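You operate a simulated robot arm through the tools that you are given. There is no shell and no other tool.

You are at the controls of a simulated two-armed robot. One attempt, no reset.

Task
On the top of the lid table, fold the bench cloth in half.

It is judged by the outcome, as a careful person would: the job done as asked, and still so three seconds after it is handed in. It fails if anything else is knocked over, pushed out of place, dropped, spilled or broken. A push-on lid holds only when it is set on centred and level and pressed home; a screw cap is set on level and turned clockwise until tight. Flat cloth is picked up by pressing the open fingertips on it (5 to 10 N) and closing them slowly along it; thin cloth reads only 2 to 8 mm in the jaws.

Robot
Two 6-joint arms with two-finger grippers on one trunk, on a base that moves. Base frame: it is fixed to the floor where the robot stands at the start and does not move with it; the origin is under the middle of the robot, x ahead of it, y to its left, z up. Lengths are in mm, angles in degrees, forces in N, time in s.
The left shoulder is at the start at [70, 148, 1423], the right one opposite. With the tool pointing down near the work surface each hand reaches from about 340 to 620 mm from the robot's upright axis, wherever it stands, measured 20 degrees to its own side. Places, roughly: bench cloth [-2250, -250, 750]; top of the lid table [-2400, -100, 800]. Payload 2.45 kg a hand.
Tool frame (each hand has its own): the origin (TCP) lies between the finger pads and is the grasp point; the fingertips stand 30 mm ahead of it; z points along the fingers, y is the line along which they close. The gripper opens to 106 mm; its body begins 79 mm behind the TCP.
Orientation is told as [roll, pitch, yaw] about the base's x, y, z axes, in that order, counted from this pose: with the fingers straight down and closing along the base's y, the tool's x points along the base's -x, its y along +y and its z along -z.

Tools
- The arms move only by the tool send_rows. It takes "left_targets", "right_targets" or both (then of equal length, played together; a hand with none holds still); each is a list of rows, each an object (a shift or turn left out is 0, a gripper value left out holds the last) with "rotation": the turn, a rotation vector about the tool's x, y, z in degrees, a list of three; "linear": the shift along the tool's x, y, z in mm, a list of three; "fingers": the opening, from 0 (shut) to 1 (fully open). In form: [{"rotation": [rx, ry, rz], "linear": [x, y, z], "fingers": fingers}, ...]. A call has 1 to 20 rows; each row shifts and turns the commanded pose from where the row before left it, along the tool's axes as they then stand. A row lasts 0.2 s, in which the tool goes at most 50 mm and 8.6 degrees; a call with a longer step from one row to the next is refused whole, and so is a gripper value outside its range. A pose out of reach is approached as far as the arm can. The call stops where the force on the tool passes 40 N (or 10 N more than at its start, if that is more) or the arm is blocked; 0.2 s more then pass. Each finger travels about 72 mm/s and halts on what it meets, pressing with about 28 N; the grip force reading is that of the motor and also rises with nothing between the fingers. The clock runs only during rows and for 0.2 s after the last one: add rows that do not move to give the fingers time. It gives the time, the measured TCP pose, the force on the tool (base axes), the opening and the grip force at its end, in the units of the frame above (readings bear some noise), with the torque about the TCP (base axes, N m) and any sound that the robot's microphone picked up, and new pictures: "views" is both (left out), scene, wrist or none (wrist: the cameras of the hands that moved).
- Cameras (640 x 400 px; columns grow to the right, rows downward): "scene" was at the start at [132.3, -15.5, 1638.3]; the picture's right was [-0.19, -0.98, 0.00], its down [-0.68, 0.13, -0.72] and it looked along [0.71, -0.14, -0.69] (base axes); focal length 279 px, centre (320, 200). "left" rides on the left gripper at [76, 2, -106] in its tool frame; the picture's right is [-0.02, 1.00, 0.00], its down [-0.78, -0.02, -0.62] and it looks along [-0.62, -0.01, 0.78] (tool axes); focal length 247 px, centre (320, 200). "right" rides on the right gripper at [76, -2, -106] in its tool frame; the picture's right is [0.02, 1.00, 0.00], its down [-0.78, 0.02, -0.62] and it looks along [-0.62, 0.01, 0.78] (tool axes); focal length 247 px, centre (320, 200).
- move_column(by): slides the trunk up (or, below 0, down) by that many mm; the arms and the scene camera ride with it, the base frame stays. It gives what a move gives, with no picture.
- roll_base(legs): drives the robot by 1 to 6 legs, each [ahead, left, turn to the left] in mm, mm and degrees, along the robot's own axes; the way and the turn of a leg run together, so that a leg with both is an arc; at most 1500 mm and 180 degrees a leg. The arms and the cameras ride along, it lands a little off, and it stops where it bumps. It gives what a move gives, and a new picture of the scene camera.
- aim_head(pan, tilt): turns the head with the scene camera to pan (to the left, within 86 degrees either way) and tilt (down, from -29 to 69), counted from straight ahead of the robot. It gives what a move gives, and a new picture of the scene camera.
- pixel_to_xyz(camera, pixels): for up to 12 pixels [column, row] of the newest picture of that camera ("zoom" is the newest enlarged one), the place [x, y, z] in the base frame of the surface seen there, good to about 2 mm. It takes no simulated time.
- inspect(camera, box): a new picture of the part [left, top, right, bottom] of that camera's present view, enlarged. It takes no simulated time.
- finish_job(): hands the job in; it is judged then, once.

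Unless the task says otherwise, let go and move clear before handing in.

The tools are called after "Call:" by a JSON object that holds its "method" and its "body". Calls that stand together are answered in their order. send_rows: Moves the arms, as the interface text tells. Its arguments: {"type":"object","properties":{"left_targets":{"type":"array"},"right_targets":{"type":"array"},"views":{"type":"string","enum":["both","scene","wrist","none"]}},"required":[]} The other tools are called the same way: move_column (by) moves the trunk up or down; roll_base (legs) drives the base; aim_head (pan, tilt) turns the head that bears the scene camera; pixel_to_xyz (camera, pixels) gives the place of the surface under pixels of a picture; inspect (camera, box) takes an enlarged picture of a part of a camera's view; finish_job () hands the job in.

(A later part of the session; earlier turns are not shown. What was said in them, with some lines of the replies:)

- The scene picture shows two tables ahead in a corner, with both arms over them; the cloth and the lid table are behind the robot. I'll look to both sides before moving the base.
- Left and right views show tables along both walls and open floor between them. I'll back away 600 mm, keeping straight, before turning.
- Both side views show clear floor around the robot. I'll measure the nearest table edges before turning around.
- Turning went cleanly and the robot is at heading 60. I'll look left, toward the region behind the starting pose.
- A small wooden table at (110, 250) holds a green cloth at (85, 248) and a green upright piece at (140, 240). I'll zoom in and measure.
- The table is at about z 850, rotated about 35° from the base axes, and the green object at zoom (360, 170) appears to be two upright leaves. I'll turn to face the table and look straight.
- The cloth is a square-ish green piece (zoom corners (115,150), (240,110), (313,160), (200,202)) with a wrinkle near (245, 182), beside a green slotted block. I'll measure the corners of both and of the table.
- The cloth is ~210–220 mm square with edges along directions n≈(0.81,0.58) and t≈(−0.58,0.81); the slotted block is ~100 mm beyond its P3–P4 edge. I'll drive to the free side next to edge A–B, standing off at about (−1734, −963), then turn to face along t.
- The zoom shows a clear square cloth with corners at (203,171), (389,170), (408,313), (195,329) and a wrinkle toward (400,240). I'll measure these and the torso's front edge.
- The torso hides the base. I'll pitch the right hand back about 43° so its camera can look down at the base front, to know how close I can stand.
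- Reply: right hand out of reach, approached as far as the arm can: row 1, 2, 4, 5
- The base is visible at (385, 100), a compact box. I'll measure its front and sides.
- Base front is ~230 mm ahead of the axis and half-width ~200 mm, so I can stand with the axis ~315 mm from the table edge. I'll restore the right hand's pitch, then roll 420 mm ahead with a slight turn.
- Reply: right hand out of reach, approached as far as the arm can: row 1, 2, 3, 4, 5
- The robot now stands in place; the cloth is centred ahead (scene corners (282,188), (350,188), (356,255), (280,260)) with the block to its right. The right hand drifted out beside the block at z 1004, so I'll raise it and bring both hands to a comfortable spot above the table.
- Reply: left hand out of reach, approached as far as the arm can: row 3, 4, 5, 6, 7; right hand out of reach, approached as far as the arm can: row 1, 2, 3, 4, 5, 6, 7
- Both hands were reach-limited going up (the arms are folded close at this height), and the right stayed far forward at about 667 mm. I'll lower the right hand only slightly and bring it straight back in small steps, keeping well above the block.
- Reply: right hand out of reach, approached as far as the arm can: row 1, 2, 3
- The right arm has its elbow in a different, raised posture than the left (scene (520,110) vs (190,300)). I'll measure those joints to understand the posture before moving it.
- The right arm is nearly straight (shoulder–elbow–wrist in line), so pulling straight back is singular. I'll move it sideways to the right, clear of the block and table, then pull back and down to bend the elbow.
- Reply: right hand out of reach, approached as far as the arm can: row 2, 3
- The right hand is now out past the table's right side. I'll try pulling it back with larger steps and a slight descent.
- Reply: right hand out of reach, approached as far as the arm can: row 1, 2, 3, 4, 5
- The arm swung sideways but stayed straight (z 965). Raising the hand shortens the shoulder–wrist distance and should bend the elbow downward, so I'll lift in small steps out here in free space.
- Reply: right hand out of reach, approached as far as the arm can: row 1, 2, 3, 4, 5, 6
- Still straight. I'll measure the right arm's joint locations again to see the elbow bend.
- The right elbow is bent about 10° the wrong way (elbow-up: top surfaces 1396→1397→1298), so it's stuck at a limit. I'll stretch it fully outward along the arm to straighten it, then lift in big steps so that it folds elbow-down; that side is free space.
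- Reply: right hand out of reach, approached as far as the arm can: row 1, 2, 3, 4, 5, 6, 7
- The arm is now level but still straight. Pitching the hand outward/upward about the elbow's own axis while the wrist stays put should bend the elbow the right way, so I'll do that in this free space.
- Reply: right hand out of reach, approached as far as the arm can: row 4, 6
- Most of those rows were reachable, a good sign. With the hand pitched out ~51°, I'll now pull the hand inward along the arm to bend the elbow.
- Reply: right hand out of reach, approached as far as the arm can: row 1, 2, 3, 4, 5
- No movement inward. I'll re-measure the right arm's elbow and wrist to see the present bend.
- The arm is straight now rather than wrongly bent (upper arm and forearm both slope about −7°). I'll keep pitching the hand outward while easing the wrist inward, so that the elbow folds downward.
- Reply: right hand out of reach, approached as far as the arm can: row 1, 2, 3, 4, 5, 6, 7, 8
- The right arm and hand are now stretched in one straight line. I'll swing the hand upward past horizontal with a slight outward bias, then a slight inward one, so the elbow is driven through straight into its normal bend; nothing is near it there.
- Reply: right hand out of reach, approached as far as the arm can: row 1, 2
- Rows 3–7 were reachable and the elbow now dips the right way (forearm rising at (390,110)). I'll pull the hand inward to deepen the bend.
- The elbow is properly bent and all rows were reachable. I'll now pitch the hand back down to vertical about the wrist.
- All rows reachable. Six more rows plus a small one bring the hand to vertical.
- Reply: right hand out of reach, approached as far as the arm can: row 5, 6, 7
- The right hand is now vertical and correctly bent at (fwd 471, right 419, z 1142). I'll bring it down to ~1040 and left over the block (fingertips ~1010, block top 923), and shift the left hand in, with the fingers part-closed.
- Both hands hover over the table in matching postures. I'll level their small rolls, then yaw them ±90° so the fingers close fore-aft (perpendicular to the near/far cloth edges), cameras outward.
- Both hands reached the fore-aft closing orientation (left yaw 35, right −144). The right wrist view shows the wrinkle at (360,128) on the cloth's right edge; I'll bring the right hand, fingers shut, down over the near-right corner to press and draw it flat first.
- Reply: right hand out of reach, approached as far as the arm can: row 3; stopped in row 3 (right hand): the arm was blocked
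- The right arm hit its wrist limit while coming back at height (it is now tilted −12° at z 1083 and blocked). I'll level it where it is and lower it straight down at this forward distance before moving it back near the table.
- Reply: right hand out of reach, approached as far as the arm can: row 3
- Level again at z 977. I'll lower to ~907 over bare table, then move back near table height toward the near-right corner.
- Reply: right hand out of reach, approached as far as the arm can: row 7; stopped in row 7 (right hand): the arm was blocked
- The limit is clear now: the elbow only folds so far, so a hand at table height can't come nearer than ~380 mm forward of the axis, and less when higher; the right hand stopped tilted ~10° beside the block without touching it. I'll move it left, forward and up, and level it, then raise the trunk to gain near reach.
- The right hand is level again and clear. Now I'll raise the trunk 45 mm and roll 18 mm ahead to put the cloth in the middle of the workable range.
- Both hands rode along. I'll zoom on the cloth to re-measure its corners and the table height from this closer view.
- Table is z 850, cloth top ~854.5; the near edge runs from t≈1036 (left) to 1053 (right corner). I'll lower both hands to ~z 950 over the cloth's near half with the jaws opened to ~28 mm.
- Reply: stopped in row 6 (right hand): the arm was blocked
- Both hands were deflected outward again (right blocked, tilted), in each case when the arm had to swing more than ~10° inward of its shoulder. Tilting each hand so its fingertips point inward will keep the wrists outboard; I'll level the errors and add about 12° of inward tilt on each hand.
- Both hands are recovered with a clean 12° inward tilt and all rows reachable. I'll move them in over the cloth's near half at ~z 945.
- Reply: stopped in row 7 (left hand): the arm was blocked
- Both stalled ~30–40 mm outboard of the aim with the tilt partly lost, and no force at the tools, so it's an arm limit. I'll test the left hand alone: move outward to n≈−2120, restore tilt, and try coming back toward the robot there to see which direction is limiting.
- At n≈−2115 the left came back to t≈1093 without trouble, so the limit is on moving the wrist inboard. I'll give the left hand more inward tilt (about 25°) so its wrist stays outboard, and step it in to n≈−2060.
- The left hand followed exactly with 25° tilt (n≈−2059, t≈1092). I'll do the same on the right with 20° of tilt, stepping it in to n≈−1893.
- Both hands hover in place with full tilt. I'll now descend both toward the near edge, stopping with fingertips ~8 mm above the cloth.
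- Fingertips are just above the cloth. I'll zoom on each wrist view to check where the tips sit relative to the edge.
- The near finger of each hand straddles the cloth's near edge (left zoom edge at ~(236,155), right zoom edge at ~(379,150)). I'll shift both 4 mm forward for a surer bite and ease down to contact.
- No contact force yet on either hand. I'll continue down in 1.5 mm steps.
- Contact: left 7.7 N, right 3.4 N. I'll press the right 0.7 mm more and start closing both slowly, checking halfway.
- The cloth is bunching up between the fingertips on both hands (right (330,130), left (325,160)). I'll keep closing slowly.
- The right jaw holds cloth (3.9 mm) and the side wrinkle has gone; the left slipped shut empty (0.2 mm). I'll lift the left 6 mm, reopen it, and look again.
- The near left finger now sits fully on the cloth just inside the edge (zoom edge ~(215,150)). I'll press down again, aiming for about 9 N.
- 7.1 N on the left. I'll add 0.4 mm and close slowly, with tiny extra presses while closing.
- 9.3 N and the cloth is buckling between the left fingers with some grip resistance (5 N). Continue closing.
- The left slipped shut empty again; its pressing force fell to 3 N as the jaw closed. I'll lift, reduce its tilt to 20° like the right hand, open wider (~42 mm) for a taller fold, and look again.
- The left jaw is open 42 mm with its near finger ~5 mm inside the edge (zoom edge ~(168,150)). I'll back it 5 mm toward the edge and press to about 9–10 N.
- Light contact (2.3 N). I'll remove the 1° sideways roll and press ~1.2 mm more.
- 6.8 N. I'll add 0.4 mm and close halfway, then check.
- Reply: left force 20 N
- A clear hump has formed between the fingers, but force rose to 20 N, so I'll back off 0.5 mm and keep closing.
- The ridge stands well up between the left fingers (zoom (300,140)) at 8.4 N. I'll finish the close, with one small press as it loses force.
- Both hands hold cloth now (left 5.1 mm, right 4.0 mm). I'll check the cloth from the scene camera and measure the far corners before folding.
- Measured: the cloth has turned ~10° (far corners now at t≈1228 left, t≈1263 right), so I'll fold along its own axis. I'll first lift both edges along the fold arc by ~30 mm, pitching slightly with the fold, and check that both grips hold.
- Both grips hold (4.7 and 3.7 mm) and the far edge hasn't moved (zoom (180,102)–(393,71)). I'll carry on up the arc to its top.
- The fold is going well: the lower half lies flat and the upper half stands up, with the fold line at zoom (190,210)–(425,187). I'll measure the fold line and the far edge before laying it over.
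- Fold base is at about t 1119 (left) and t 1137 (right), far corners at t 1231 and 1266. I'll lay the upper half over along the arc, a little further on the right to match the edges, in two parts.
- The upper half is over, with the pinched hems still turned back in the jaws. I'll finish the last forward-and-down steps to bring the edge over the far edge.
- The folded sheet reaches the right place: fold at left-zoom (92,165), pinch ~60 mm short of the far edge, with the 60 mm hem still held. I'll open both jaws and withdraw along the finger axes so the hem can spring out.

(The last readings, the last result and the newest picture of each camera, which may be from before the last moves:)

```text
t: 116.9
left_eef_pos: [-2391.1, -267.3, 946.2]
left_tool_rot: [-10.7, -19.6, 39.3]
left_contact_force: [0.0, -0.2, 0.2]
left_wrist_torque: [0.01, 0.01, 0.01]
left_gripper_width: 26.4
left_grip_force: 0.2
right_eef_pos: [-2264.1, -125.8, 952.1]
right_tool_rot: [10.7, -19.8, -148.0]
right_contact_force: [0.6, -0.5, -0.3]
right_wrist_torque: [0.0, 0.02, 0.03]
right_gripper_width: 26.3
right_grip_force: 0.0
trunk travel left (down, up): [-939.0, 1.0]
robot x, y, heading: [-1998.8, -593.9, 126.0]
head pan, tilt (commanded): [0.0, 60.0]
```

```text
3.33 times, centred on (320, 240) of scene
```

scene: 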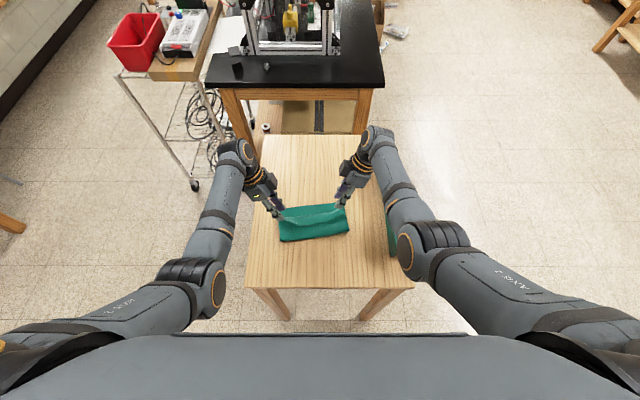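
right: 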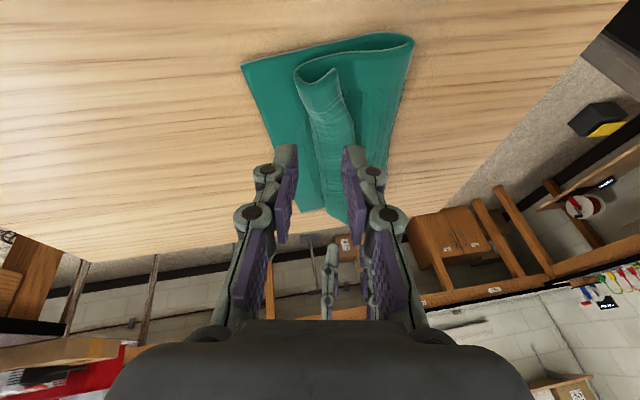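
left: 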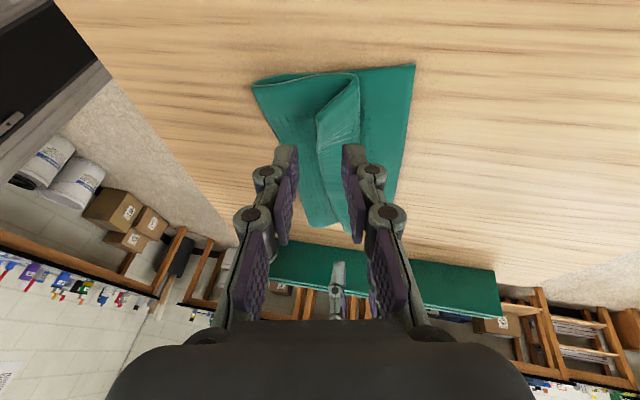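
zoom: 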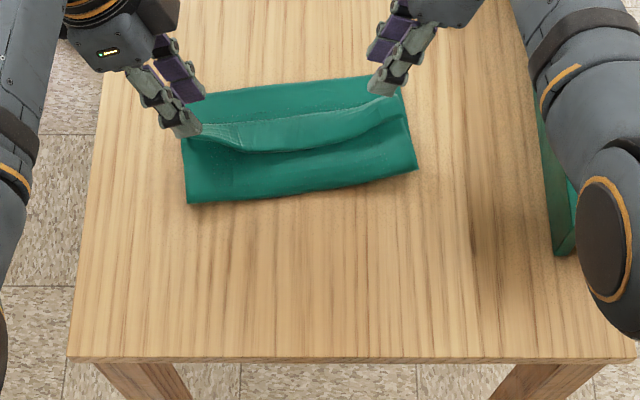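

The hem has come to rest turned back on top of the fold (a ~35–45 mm strip, zoom (200,125)–(400,100)). I'll measure its profile to plan how to flip it forward.

Call:
{"method": "pixel_to_xyz", "body": {"camera": "zoom", "pixels": [[300, 90], [300, 104], [300, 112], [300, 120], [300, 130], [300, 140], [300, 148], [300, 156], [300, 165], [300, 180], [300, 188], [300, 195]]}}

Call:
{"method": "pixel_to_xyz", "body": {"camera": "zoom", "pixels": [[220, 120], [220, 130], [220, 140], [220, 150], [220, 165], [190, 200], [370, 95], [370, 105], [370, 115], [370, 125], [370, 135], [413, 168]]}}

Call:
{"method": "inspect", "body": {"camera": "right", "box": [220, 20, 440, 240]}}

Call:
{"method": "inspect", "body": {"camera": "left", "box": [230, 40, 430, 240]}}

```text
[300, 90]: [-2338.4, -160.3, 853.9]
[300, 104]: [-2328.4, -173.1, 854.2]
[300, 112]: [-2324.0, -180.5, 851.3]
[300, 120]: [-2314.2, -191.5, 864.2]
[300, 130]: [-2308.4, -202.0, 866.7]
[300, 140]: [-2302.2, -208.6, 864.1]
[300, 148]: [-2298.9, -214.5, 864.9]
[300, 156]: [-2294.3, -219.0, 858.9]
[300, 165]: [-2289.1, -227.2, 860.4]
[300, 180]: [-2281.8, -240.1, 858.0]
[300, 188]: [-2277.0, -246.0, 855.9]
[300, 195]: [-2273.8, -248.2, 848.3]
```

```text
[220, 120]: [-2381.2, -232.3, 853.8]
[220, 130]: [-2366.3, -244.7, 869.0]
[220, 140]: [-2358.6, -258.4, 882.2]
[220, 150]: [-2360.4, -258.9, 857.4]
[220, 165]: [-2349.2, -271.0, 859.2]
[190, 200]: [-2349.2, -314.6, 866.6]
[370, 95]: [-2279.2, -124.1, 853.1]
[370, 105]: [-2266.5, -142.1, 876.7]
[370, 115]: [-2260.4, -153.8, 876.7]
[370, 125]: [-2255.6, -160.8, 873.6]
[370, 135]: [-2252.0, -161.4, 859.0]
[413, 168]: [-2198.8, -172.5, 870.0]
```

```text
1.82 times, centred on (330, 130) of right
```

zoom: 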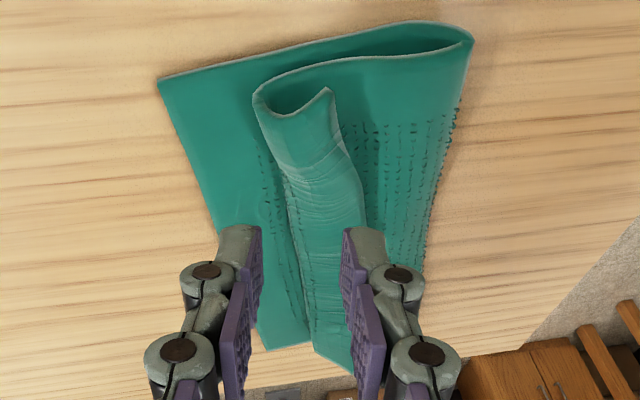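

```text
2.00 times, centred on (330, 140) of left
```

zoom: 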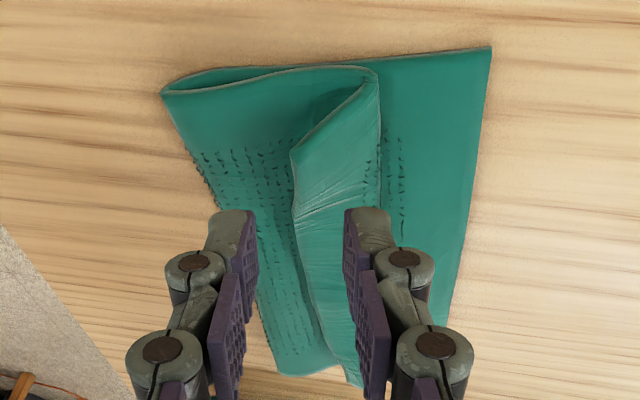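

Clear picture: the hem strip is creased at its far side (right zoom (255,100)) with its free edge raised and facing the robot (z up to 882). I'll shut the fingers, undo the pitch, and bring both fingertips down on the near side of that free edge, to sweep it over forward.

Call:
{"method": "send_rows", "body": {"left_targets": [{"rotation": [-4.65, 0, 1.69], "fingers": 0}, {"rotation": [-4.65, 0, 1.69]}, {"linear": [-6.8, -12.3, 2.5]}, {"linear": [-6.8, -12.3, 2.5]}, {"linear": [-6.8, -12.4, 2.5]}, {"linear": [4.7, 0, 12.9]}, {"linear": [4.7, 0, 12.9]}, {"linear": [4.7, 0, 12.9]}, {}], "right_targets": [{"rotation": [4.65, 0, -1.69], "fingers": 0}, {"rotation": [4.65, 0, -1.69]}, {"linear": [-0.9, 20.3, 0.3]}, {"linear": [-0.9, 20.3, 0.3]}, {"linear": [-0.9, 20.4, 0.3]}, {"linear": [5.1, 0, 14.1]}, {"linear": [5.1, 0, 14.1]}, {"linear": [5.1, 0, 14.1]}, {}], "views": "both"}}

Call:
{"method": "inspect", "body": {"camera": "right", "box": [200, 20, 440, 260]}}

Call:
{"method": "inspect", "body": {"camera": "left", "box": [200, 20, 440, 260]}}

```text
t: 118.9
left_eef_pos: [-2351.9, -284.7, 906.5]
left_tool_rot: [-0.1, -19.8, 35.8]
left_contact_force: [-1.0, -0.4, 0.4]
left_wrist_torque: [0.03, 0.05, 0.03]
left_gripper_width: 0.2
left_grip_force: 27.9
right_eef_pos: [-2230.1, -178.1, 906.4]
right_tool_rot: [0.1, -20.2, -144.4]
right_contact_force: [-0.4, 0.2, 0.7]
right_wrist_torque: [-0.02, 0.0, -0.01]
right_gripper_width: 0.3
right_grip_force: 27.7
trunk travel left (down, up): [-939.0, 1.0]
robot x, y, heading: [-1998.7, -598.1, 125.9]
head pan, tilt (commanded): [0.0, 60.0]
```

scene: 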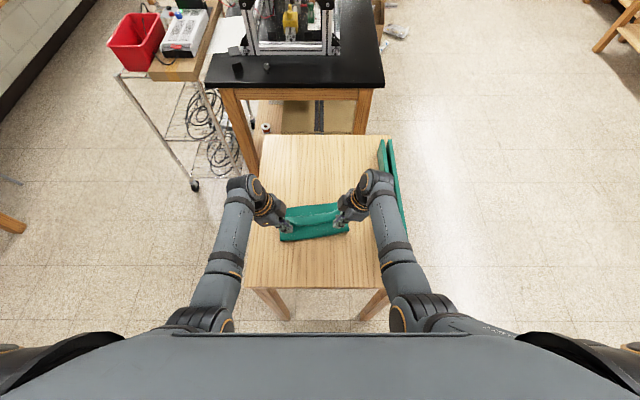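
right: 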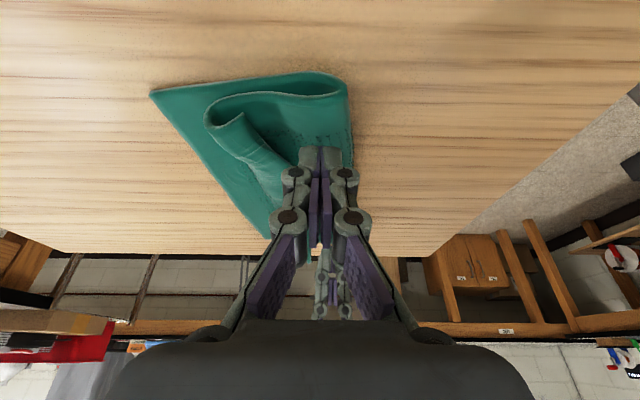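
left: 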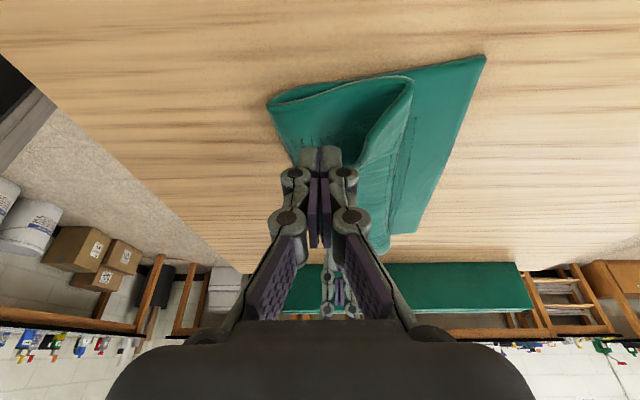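

```text
1.67 times, centred on (320, 140) of right
```

zoom: 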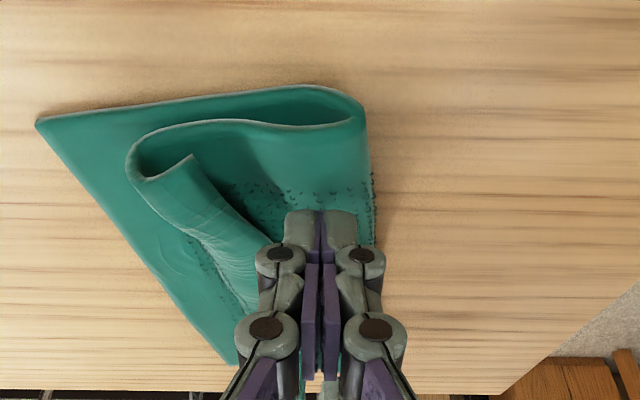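

```text
1.67 times, centred on (320, 140) of left
```

zoom: 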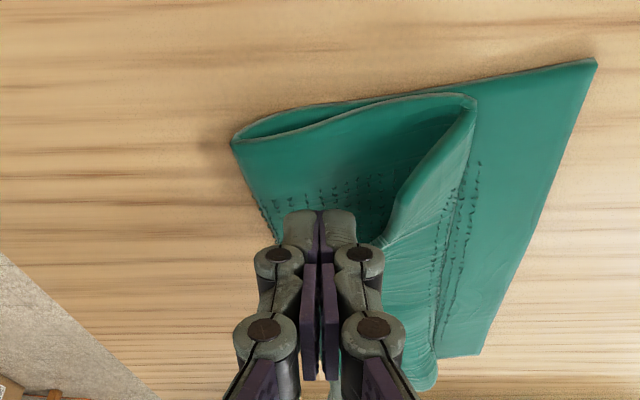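

The fingertips are on the near side of the raised hem on both ends. I'll lower them just above the body and sweep forward and up to tip the hem over.

Call:
{"method": "send_rows", "body": {"left_targets": [{"linear": [3.76, 0, 10.3]}, {"linear": [1.33, 7.87, -0.48]}, {"linear": [1.33, 7.87, -0.48]}, {"linear": [1.33, 7.87, -0.48]}, {"linear": [-0.04, 7.87, -4.24]}, {"linear": [-0.04, 7.87, -4.24]}, {"linear": [-0.04, 7.87, -4.24]}, {}], "right_targets": [{"linear": [3.76, 0, 10.3]}, {"linear": [-1.33, -7.87, 0.48]}, {"linear": [-1.33, -7.87, 0.48]}, {"linear": [-1.33, -7.87, 0.48]}, {"linear": [-2.7, -7.87, -3.28]}, {"linear": [-2.7, -7.87, -3.28]}, {"linear": [-2.7, -7.87, -3.28]}, {}], "views": "both"}}

Call:
{"method": "inspect", "body": {"camera": "right", "box": [200, 20, 440, 260]}}

Call:
{"method": "inspect", "body": {"camera": "left", "box": [200, 20, 440, 260]}}

```text
t: 120.7
left_eef_pos: [-2387.1, -251.6, 908.3]
left_tool_rot: [-0.2, -19.9, 35.8]
left_contact_force: [-0.2, 0.1, -0.6]
left_wrist_torque: [-0.02, 0.01, -0.01]
left_gripper_width: 0.0
left_grip_force: 27.6
right_eef_pos: [-2264.9, -142.4, 907.2]
right_tool_rot: [0.0, -20.1, -144.5]
right_contact_force: [0.8, -0.1, -0.3]
right_wrist_torque: [-0.01, -0.01, 0.02]
right_gripper_width: 0.0
right_grip_force: 27.8
trunk travel left (down, up): [-939.0, 1.0]
robot x, y, heading: [-1996.2, -596.8, 126.0]
head pan, tilt (commanded): [0.0, 60.0]
```

scene: 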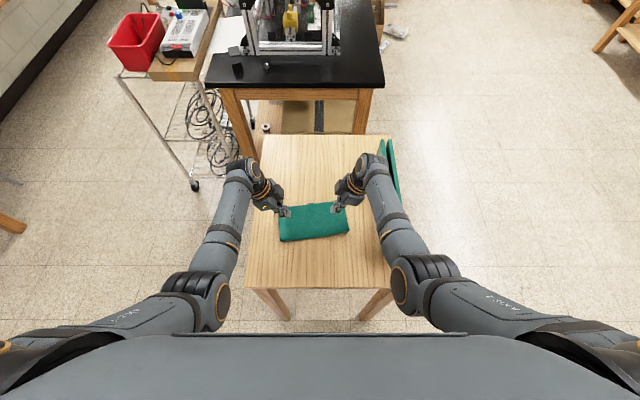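
right: 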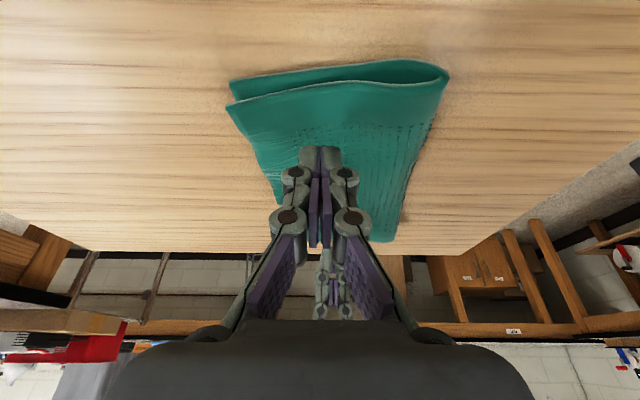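
left: 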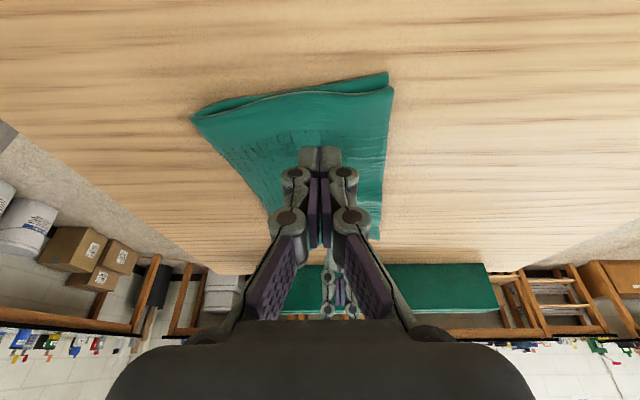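

```text
1.67 times, centred on (320, 140) of right
```

zoom: 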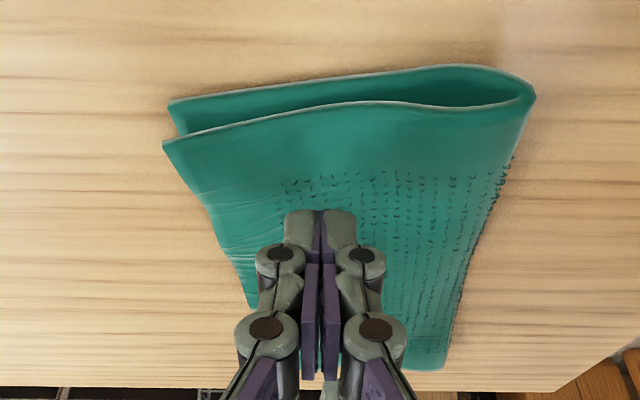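

```text
1.67 times, centred on (320, 140) of left
```

zoom: 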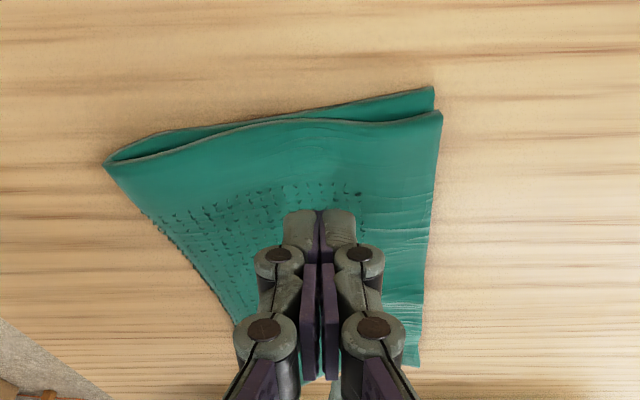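

Excellent — the hem flipped over and the top layer's edge now lies along the far edge at both corners (right zoom (170,100)/(165,143), left zoom (435,90)/(440,115)). I'll lift both hands straight up to look at the result.

Call:
{"method": "send_rows", "body": {"left_targets": [{"linear": [-5.1, 0, -14.1]}, {"linear": [-5.1, 0, -14.1]}, {"linear": [-5.1, 0, -14.1]}, {"linear": [-5.1, 0, -14.1]}, {}], "right_targets": [{"linear": [-5.1, 0, -14.1]}, {"linear": [-5.1, 0, -14.1]}, {"linear": [-5.1, 0, -14.1]}, {"linear": [-5.1, 0, -14.1]}, {}], "views": "both"}}

Call:
{"method": "inspect", "body": {"camera": "scene", "box": [240, 180, 400, 300]}}

```text
t: 121.9
left_eef_pos: [-2386.6, -252.6, 967.9]
left_tool_rot: [-0.2, -19.9, 35.8]
left_contact_force: [0.0, -0.2, 0.1]
left_wrist_torque: [-0.01, -0.01, 0.0]
left_gripper_width: 0.2
left_grip_force: 28.0
right_eef_pos: [-2264.7, -142.9, 967.9]
right_tool_rot: [0.1, -20.2, -144.2]
right_contact_force: [-0.5, 0.5, -0.5]
right_wrist_torque: [0.02, -0.02, 0.01]
right_gripper_width: 0.0
right_grip_force: 27.7
trunk travel left (down, up): [-939.0, 1.0]
robot x, y, heading: [-1996.1, -597.3, 125.7]
head pan, tilt (commanded): [0.0, 60.0]
```

scene: 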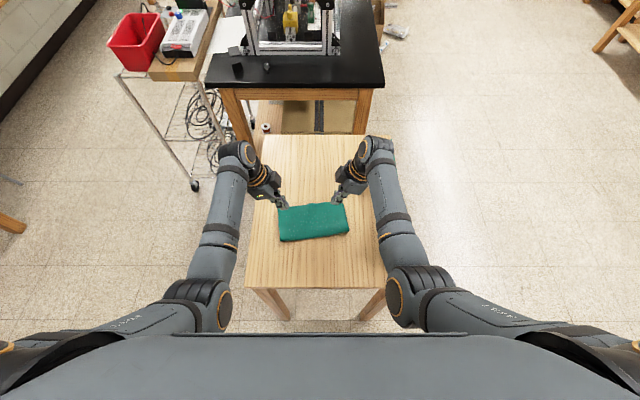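
right: 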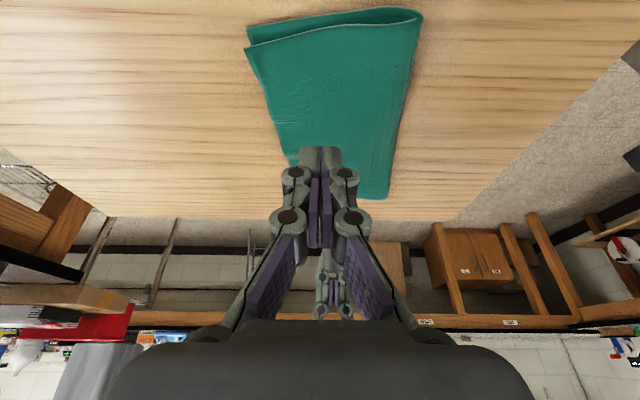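
left: 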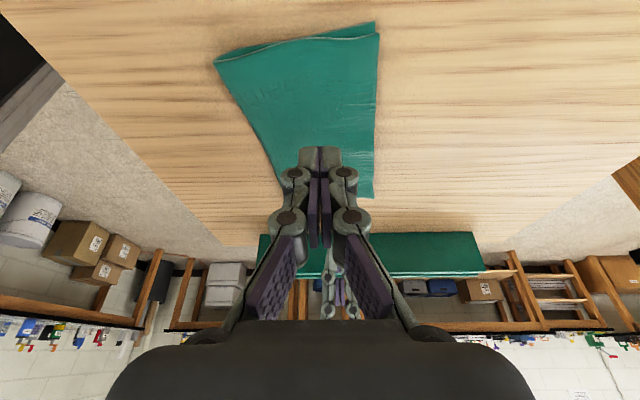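

```text
3.33 times, centred on (320, 240) of scene
```

zoom: 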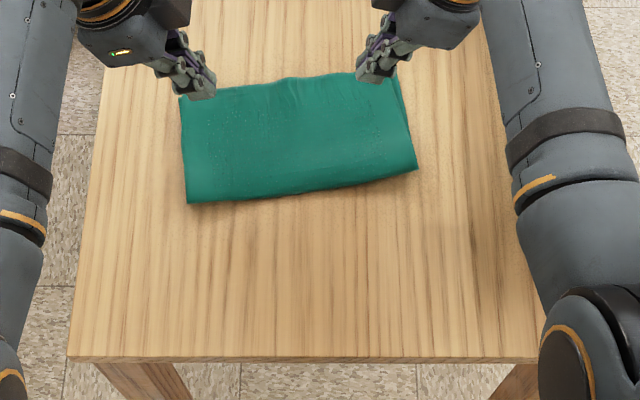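

The cloth now reads as a neat half. I'll measure how well the two layers' corners coincide.

Call:
{"method": "inspect", "body": {"camera": "right", "box": [220, 0, 440, 200]}}

Call:
{"method": "pixel_to_xyz", "body": {"camera": "zoom", "pixels": [[80, 82], [80, 135], [330, 35], [585, 40], [300, 200], [200, 200], [150, 280], [450, 540]]}}

Call:
{"method": "inspect", "body": {"camera": "left", "box": [200, 0, 420, 220]}}

```text
2.00 times, centred on (330, 100) of right
```

zoom: 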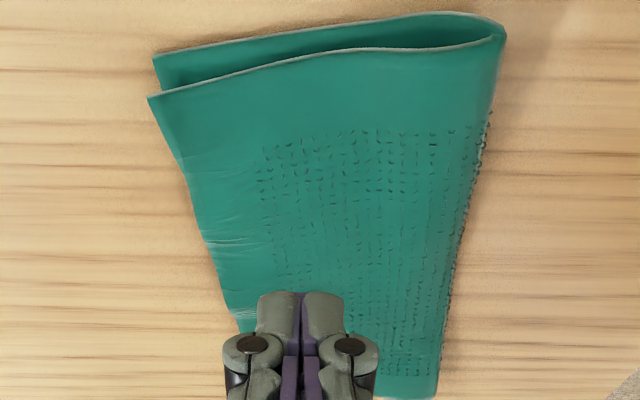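

```text
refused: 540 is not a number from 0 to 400
```

```text
1.82 times, centred on (310, 110) of left
```

zoom: 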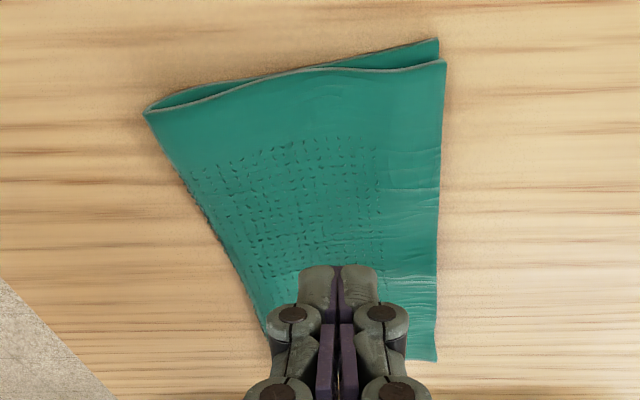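

Call:
{"method": "pixel_to_xyz", "body": {"camera": "left", "pixels": [[439, 22], [351, 22], [351, 35], [353, 34], [280, 62], [349, 23], [352, 36], [345, 100]]}}

Call:
{"method": "pixel_to_xyz", "body": {"camera": "right", "pixels": [[298, 29], [272, 30], [273, 48], [300, 20], [275, 32], [275, 50], [300, 60], [280, 80]]}}

Call:
{"method": "pixel_to_xyz", "body": {"camera": "zoom", "pixels": [[435, 44], [442, 66], [148, 112], [300, 80], [380, 70], [300, 180], [400, 150], [425, 355], [180, 108], [430, 100]]}}

```text
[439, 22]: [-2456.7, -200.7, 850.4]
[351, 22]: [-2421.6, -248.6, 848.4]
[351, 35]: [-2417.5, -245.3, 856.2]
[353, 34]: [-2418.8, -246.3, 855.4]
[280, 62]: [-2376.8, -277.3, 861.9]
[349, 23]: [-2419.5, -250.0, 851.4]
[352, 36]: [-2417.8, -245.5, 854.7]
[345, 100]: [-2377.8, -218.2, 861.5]
```

```text
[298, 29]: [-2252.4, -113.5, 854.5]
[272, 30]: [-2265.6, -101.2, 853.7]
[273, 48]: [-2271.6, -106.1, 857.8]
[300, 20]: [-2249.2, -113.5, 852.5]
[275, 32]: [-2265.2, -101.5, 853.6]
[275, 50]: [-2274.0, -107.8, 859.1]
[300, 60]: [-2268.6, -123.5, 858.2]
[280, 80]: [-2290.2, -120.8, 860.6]
```

```text
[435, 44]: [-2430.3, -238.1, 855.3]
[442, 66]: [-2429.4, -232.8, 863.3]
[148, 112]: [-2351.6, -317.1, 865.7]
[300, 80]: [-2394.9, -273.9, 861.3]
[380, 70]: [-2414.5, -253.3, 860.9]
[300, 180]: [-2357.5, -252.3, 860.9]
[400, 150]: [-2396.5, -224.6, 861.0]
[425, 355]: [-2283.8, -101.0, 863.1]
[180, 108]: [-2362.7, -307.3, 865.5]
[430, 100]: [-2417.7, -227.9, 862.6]
```

Call:
{"method": "pixel_to_xyz", "body": {"camera": "right", "pixels": [[248, 30], [247, 28], [247, 49], [249, 51], [255, 70], [270, 100], [415, 15], [380, 180], [330, 60], [412, 40], [285, 145], [300, 100]]}}

```text
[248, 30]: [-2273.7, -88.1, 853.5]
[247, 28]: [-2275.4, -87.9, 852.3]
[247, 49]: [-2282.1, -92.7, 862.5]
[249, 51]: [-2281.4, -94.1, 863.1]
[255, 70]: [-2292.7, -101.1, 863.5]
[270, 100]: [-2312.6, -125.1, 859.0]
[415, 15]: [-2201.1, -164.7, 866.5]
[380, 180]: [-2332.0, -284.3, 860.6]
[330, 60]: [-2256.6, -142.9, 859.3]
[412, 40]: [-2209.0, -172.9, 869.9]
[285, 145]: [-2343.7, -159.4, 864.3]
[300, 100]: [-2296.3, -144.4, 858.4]
```

Corners coincide within ~5 mm (left) and ~9 mm (right), and both layers lie flat (upper ~861). I'll raise the hands another 50 mm and then back the robot straight away from the table.

Call:
{"method": "send_rows", "body": {"left_targets": [{"linear": [-4.3, 0, -11.8]}, {"linear": [-4.3, 0, -11.8]}, {"linear": [-4.3, 0, -11.8]}, {"linear": [-4.3, 0, -11.8]}, {}], "right_targets": [{"linear": [-4.3, 0, -11.8]}, {"linear": [-4.3, 0, -11.8]}, {"linear": [-4.3, 0, -11.8]}, {"linear": [-4.3, 0, -11.8]}, {}], "views": "scene"}}

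Call:
{"method": "roll_base", "body": {"legs": [[-400, 0, 0]]}}

Call:
{"method": "aim_head", "body": {"pan": 0, "tilt": 48}}

```text
t: 123.1
left_eef_pos: [-2387.1, -250.1, 1017.7]
left_tool_rot: [-0.1, -19.9, 35.8]
left_contact_force: [-0.1, 0.4, -0.3]
left_wrist_torque: [0.04, 0.02, -0.05]
left_gripper_width: 0.0
left_grip_force: 27.3
right_eef_pos: [-2260.6, -140.1, 1014.8]
right_tool_rot: [0.1, -19.8, -144.7]
right_contact_force: [0.1, -0.2, 0.0]
right_wrist_torque: [-0.02, 0.01, -0.02]
right_gripper_width: 0.1
right_grip_force: 27.6
trunk travel left (down, up): [-939.0, 1.0]
robot x, y, heading: [-1999.2, -598.4, 125.9]
head pan, tilt (commanded): [0.0, 60.0]
```

scene: 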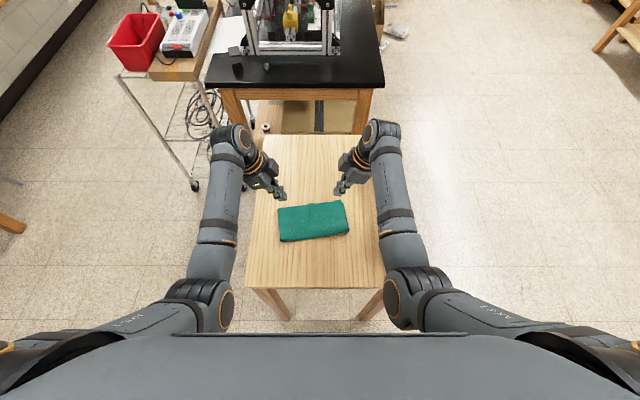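

```text
t: 125.6
left_eef_pos: [-2153.9, -576.2, 1016.2]
left_tool_rot: [-0.2, -19.9, 35.8]
left_contact_force: [-0.1, -0.3, 0.8]
left_wrist_torque: [0.0, 0.0, 0.04]
left_gripper_width: 0.0
left_grip_force: 28.3
right_eef_pos: [-2026.9, -462.6, 1016.5]
right_tool_rot: [0.0, -19.7, -144.4]
right_contact_force: [-1.0, 0.0, -0.3]
right_wrist_torque: [0.0, -0.04, 0.03]
right_gripper_width: 0.1
right_grip_force: 27.5
trunk travel left (down, up): [-939.0, 1.0]
robot x, y, heading: [-1760.6, -927.2, 125.8]
head pan, tilt (commanded): [0.0, 60.0]
```

scene: 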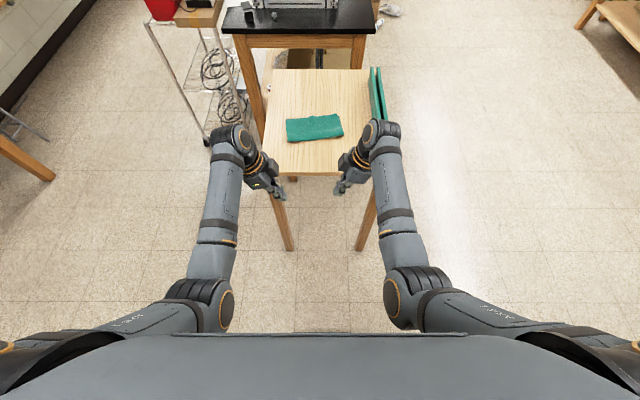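

```text
t: 126.3
left_eef_pos: [-2151.8, -577.4, 1017.9]
left_tool_rot: [-0.1, -19.8, 35.8]
left_contact_force: [0.8, -0.1, 0.1]
left_wrist_torque: [0.01, 0.01, -0.03]
left_gripper_width: 0.1
left_grip_force: 28.5
right_eef_pos: [-2025.7, -463.4, 1016.7]
right_tool_rot: [0.0, -19.7, -144.6]
right_contact_force: [-0.1, -0.7, 0.6]
right_wrist_torque: [-0.03, -0.03, -0.01]
right_gripper_width: 0.2
right_grip_force: 28.0
trunk travel left (down, up): [-939.0, 1.0]
robot x, y, heading: [-1764.2, -923.1, 125.8]
head pan, tilt (commanded): [0.0, 48.0]
```

scene: 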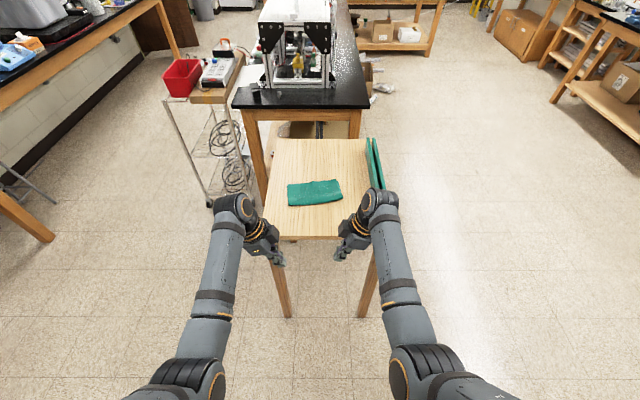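

Call:
{"method": "inspect", "body": {"camera": "scene", "box": [255, 130, 400, 230]}}

```text
4.00 times, centred on (328, 180) of scene
```

zoom: 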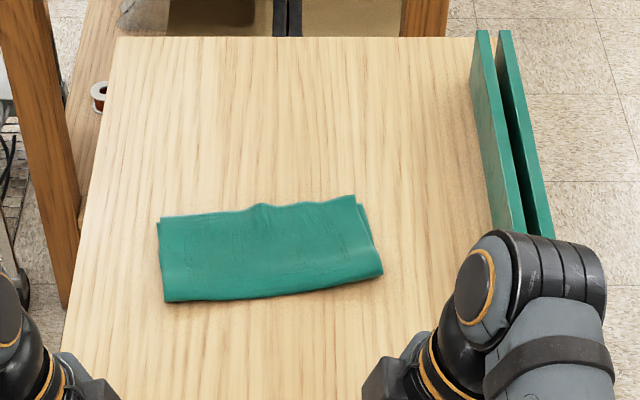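

The folded cloth lies flat and neat at zoom (160–383, 195–300). The right arm hides part of the block, so I'll back off further and check that block and table haven't moved.

Call:
{"method": "roll_base", "body": {"legs": [[-250, 0, 0]]}}

Call:
{"method": "inspect", "body": {"camera": "scene", "box": [255, 90, 405, 190]}}

```text
t: 128.1
left_eef_pos: [-2004.2, -777.2, 1016.0]
left_tool_rot: [-0.2, -19.8, 35.7]
left_contact_force: [-0.4, 0.5, -0.2]
left_wrist_torque: [0.01, -0.01, -0.02]
left_gripper_width: 0.0
left_grip_force: 28.2
right_eef_pos: [-1878.9, -664.7, 1015.5]
right_tool_rot: [0.2, -19.7, -144.6]
right_contact_force: [-0.6, 0.2, 0.2]
right_wrist_torque: [-0.02, -0.05, -0.04]
right_gripper_width: 0.0
right_grip_force: 28.0
trunk travel left (down, up): [-939.0, 1.0]
robot x, y, heading: [-1618.0, -1127.5, 125.9]
head pan, tilt (commanded): [0.0, 48.0]
```

scene: 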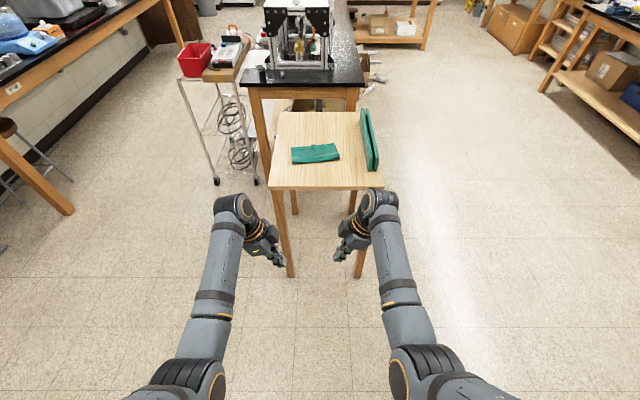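

```text
4.00 times, centred on (330, 140) of scene
```

zoom: 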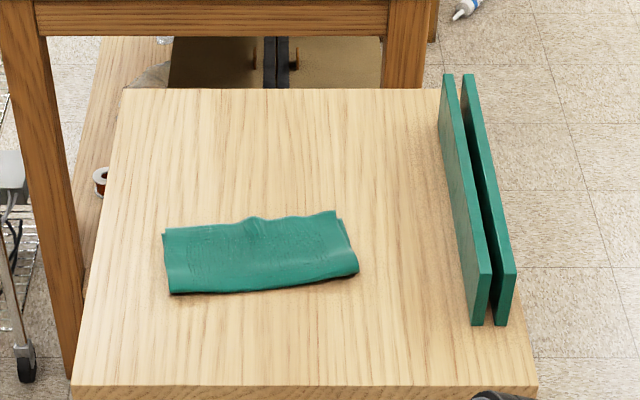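

Call:
{"method": "pixel_to_xyz", "body": {"camera": "zoom", "pixels": [[476, 318], [507, 318], [446, 80], [75, 388], [534, 385], [166, 236], [335, 214], [357, 272], [172, 290], [260, 255], [252, 222], [345, 240]]}}

```text
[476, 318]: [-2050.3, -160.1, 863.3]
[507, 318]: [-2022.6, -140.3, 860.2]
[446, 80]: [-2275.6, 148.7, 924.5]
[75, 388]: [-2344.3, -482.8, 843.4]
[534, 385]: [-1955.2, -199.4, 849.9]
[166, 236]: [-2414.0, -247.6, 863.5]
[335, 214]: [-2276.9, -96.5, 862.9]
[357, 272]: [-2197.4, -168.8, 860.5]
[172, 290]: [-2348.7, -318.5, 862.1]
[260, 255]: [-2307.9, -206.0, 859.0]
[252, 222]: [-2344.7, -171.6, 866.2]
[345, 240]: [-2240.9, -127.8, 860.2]
```

The block (near end at −2050, −160) and the table corners are exactly where they were. The cloth lies folded in half with its layers aligned, and it has stayed flat for several seconds. Both hands are empty and clear, so I'm handing in.

Call:
{"method": "finish_job", "body": {}}

```text
The job is handed in.
```

The bench cloth is folded in half on top of the lid table. The corners of the two layers matched to about 5 mm on the left and 9 mm on the right. It stayed flat for several seconds after I let go.

- **Position:** the cloth turned about 10° on the table while I was gripping it, so the fold sits at a slight angle to the table edges.
- **Neatness:** a low hump remains in the middle of the far edge, about 5 mm higher than the rest of the top layer. The fold itself bulged slightly on the right.
- **Surroundings:** the green slotted block and the table measured unmoved after I finished. I saw nothing knocked over or shifted.
- **Robot:** both hands are empty, and the robot has backed about 650 mm away from the table.
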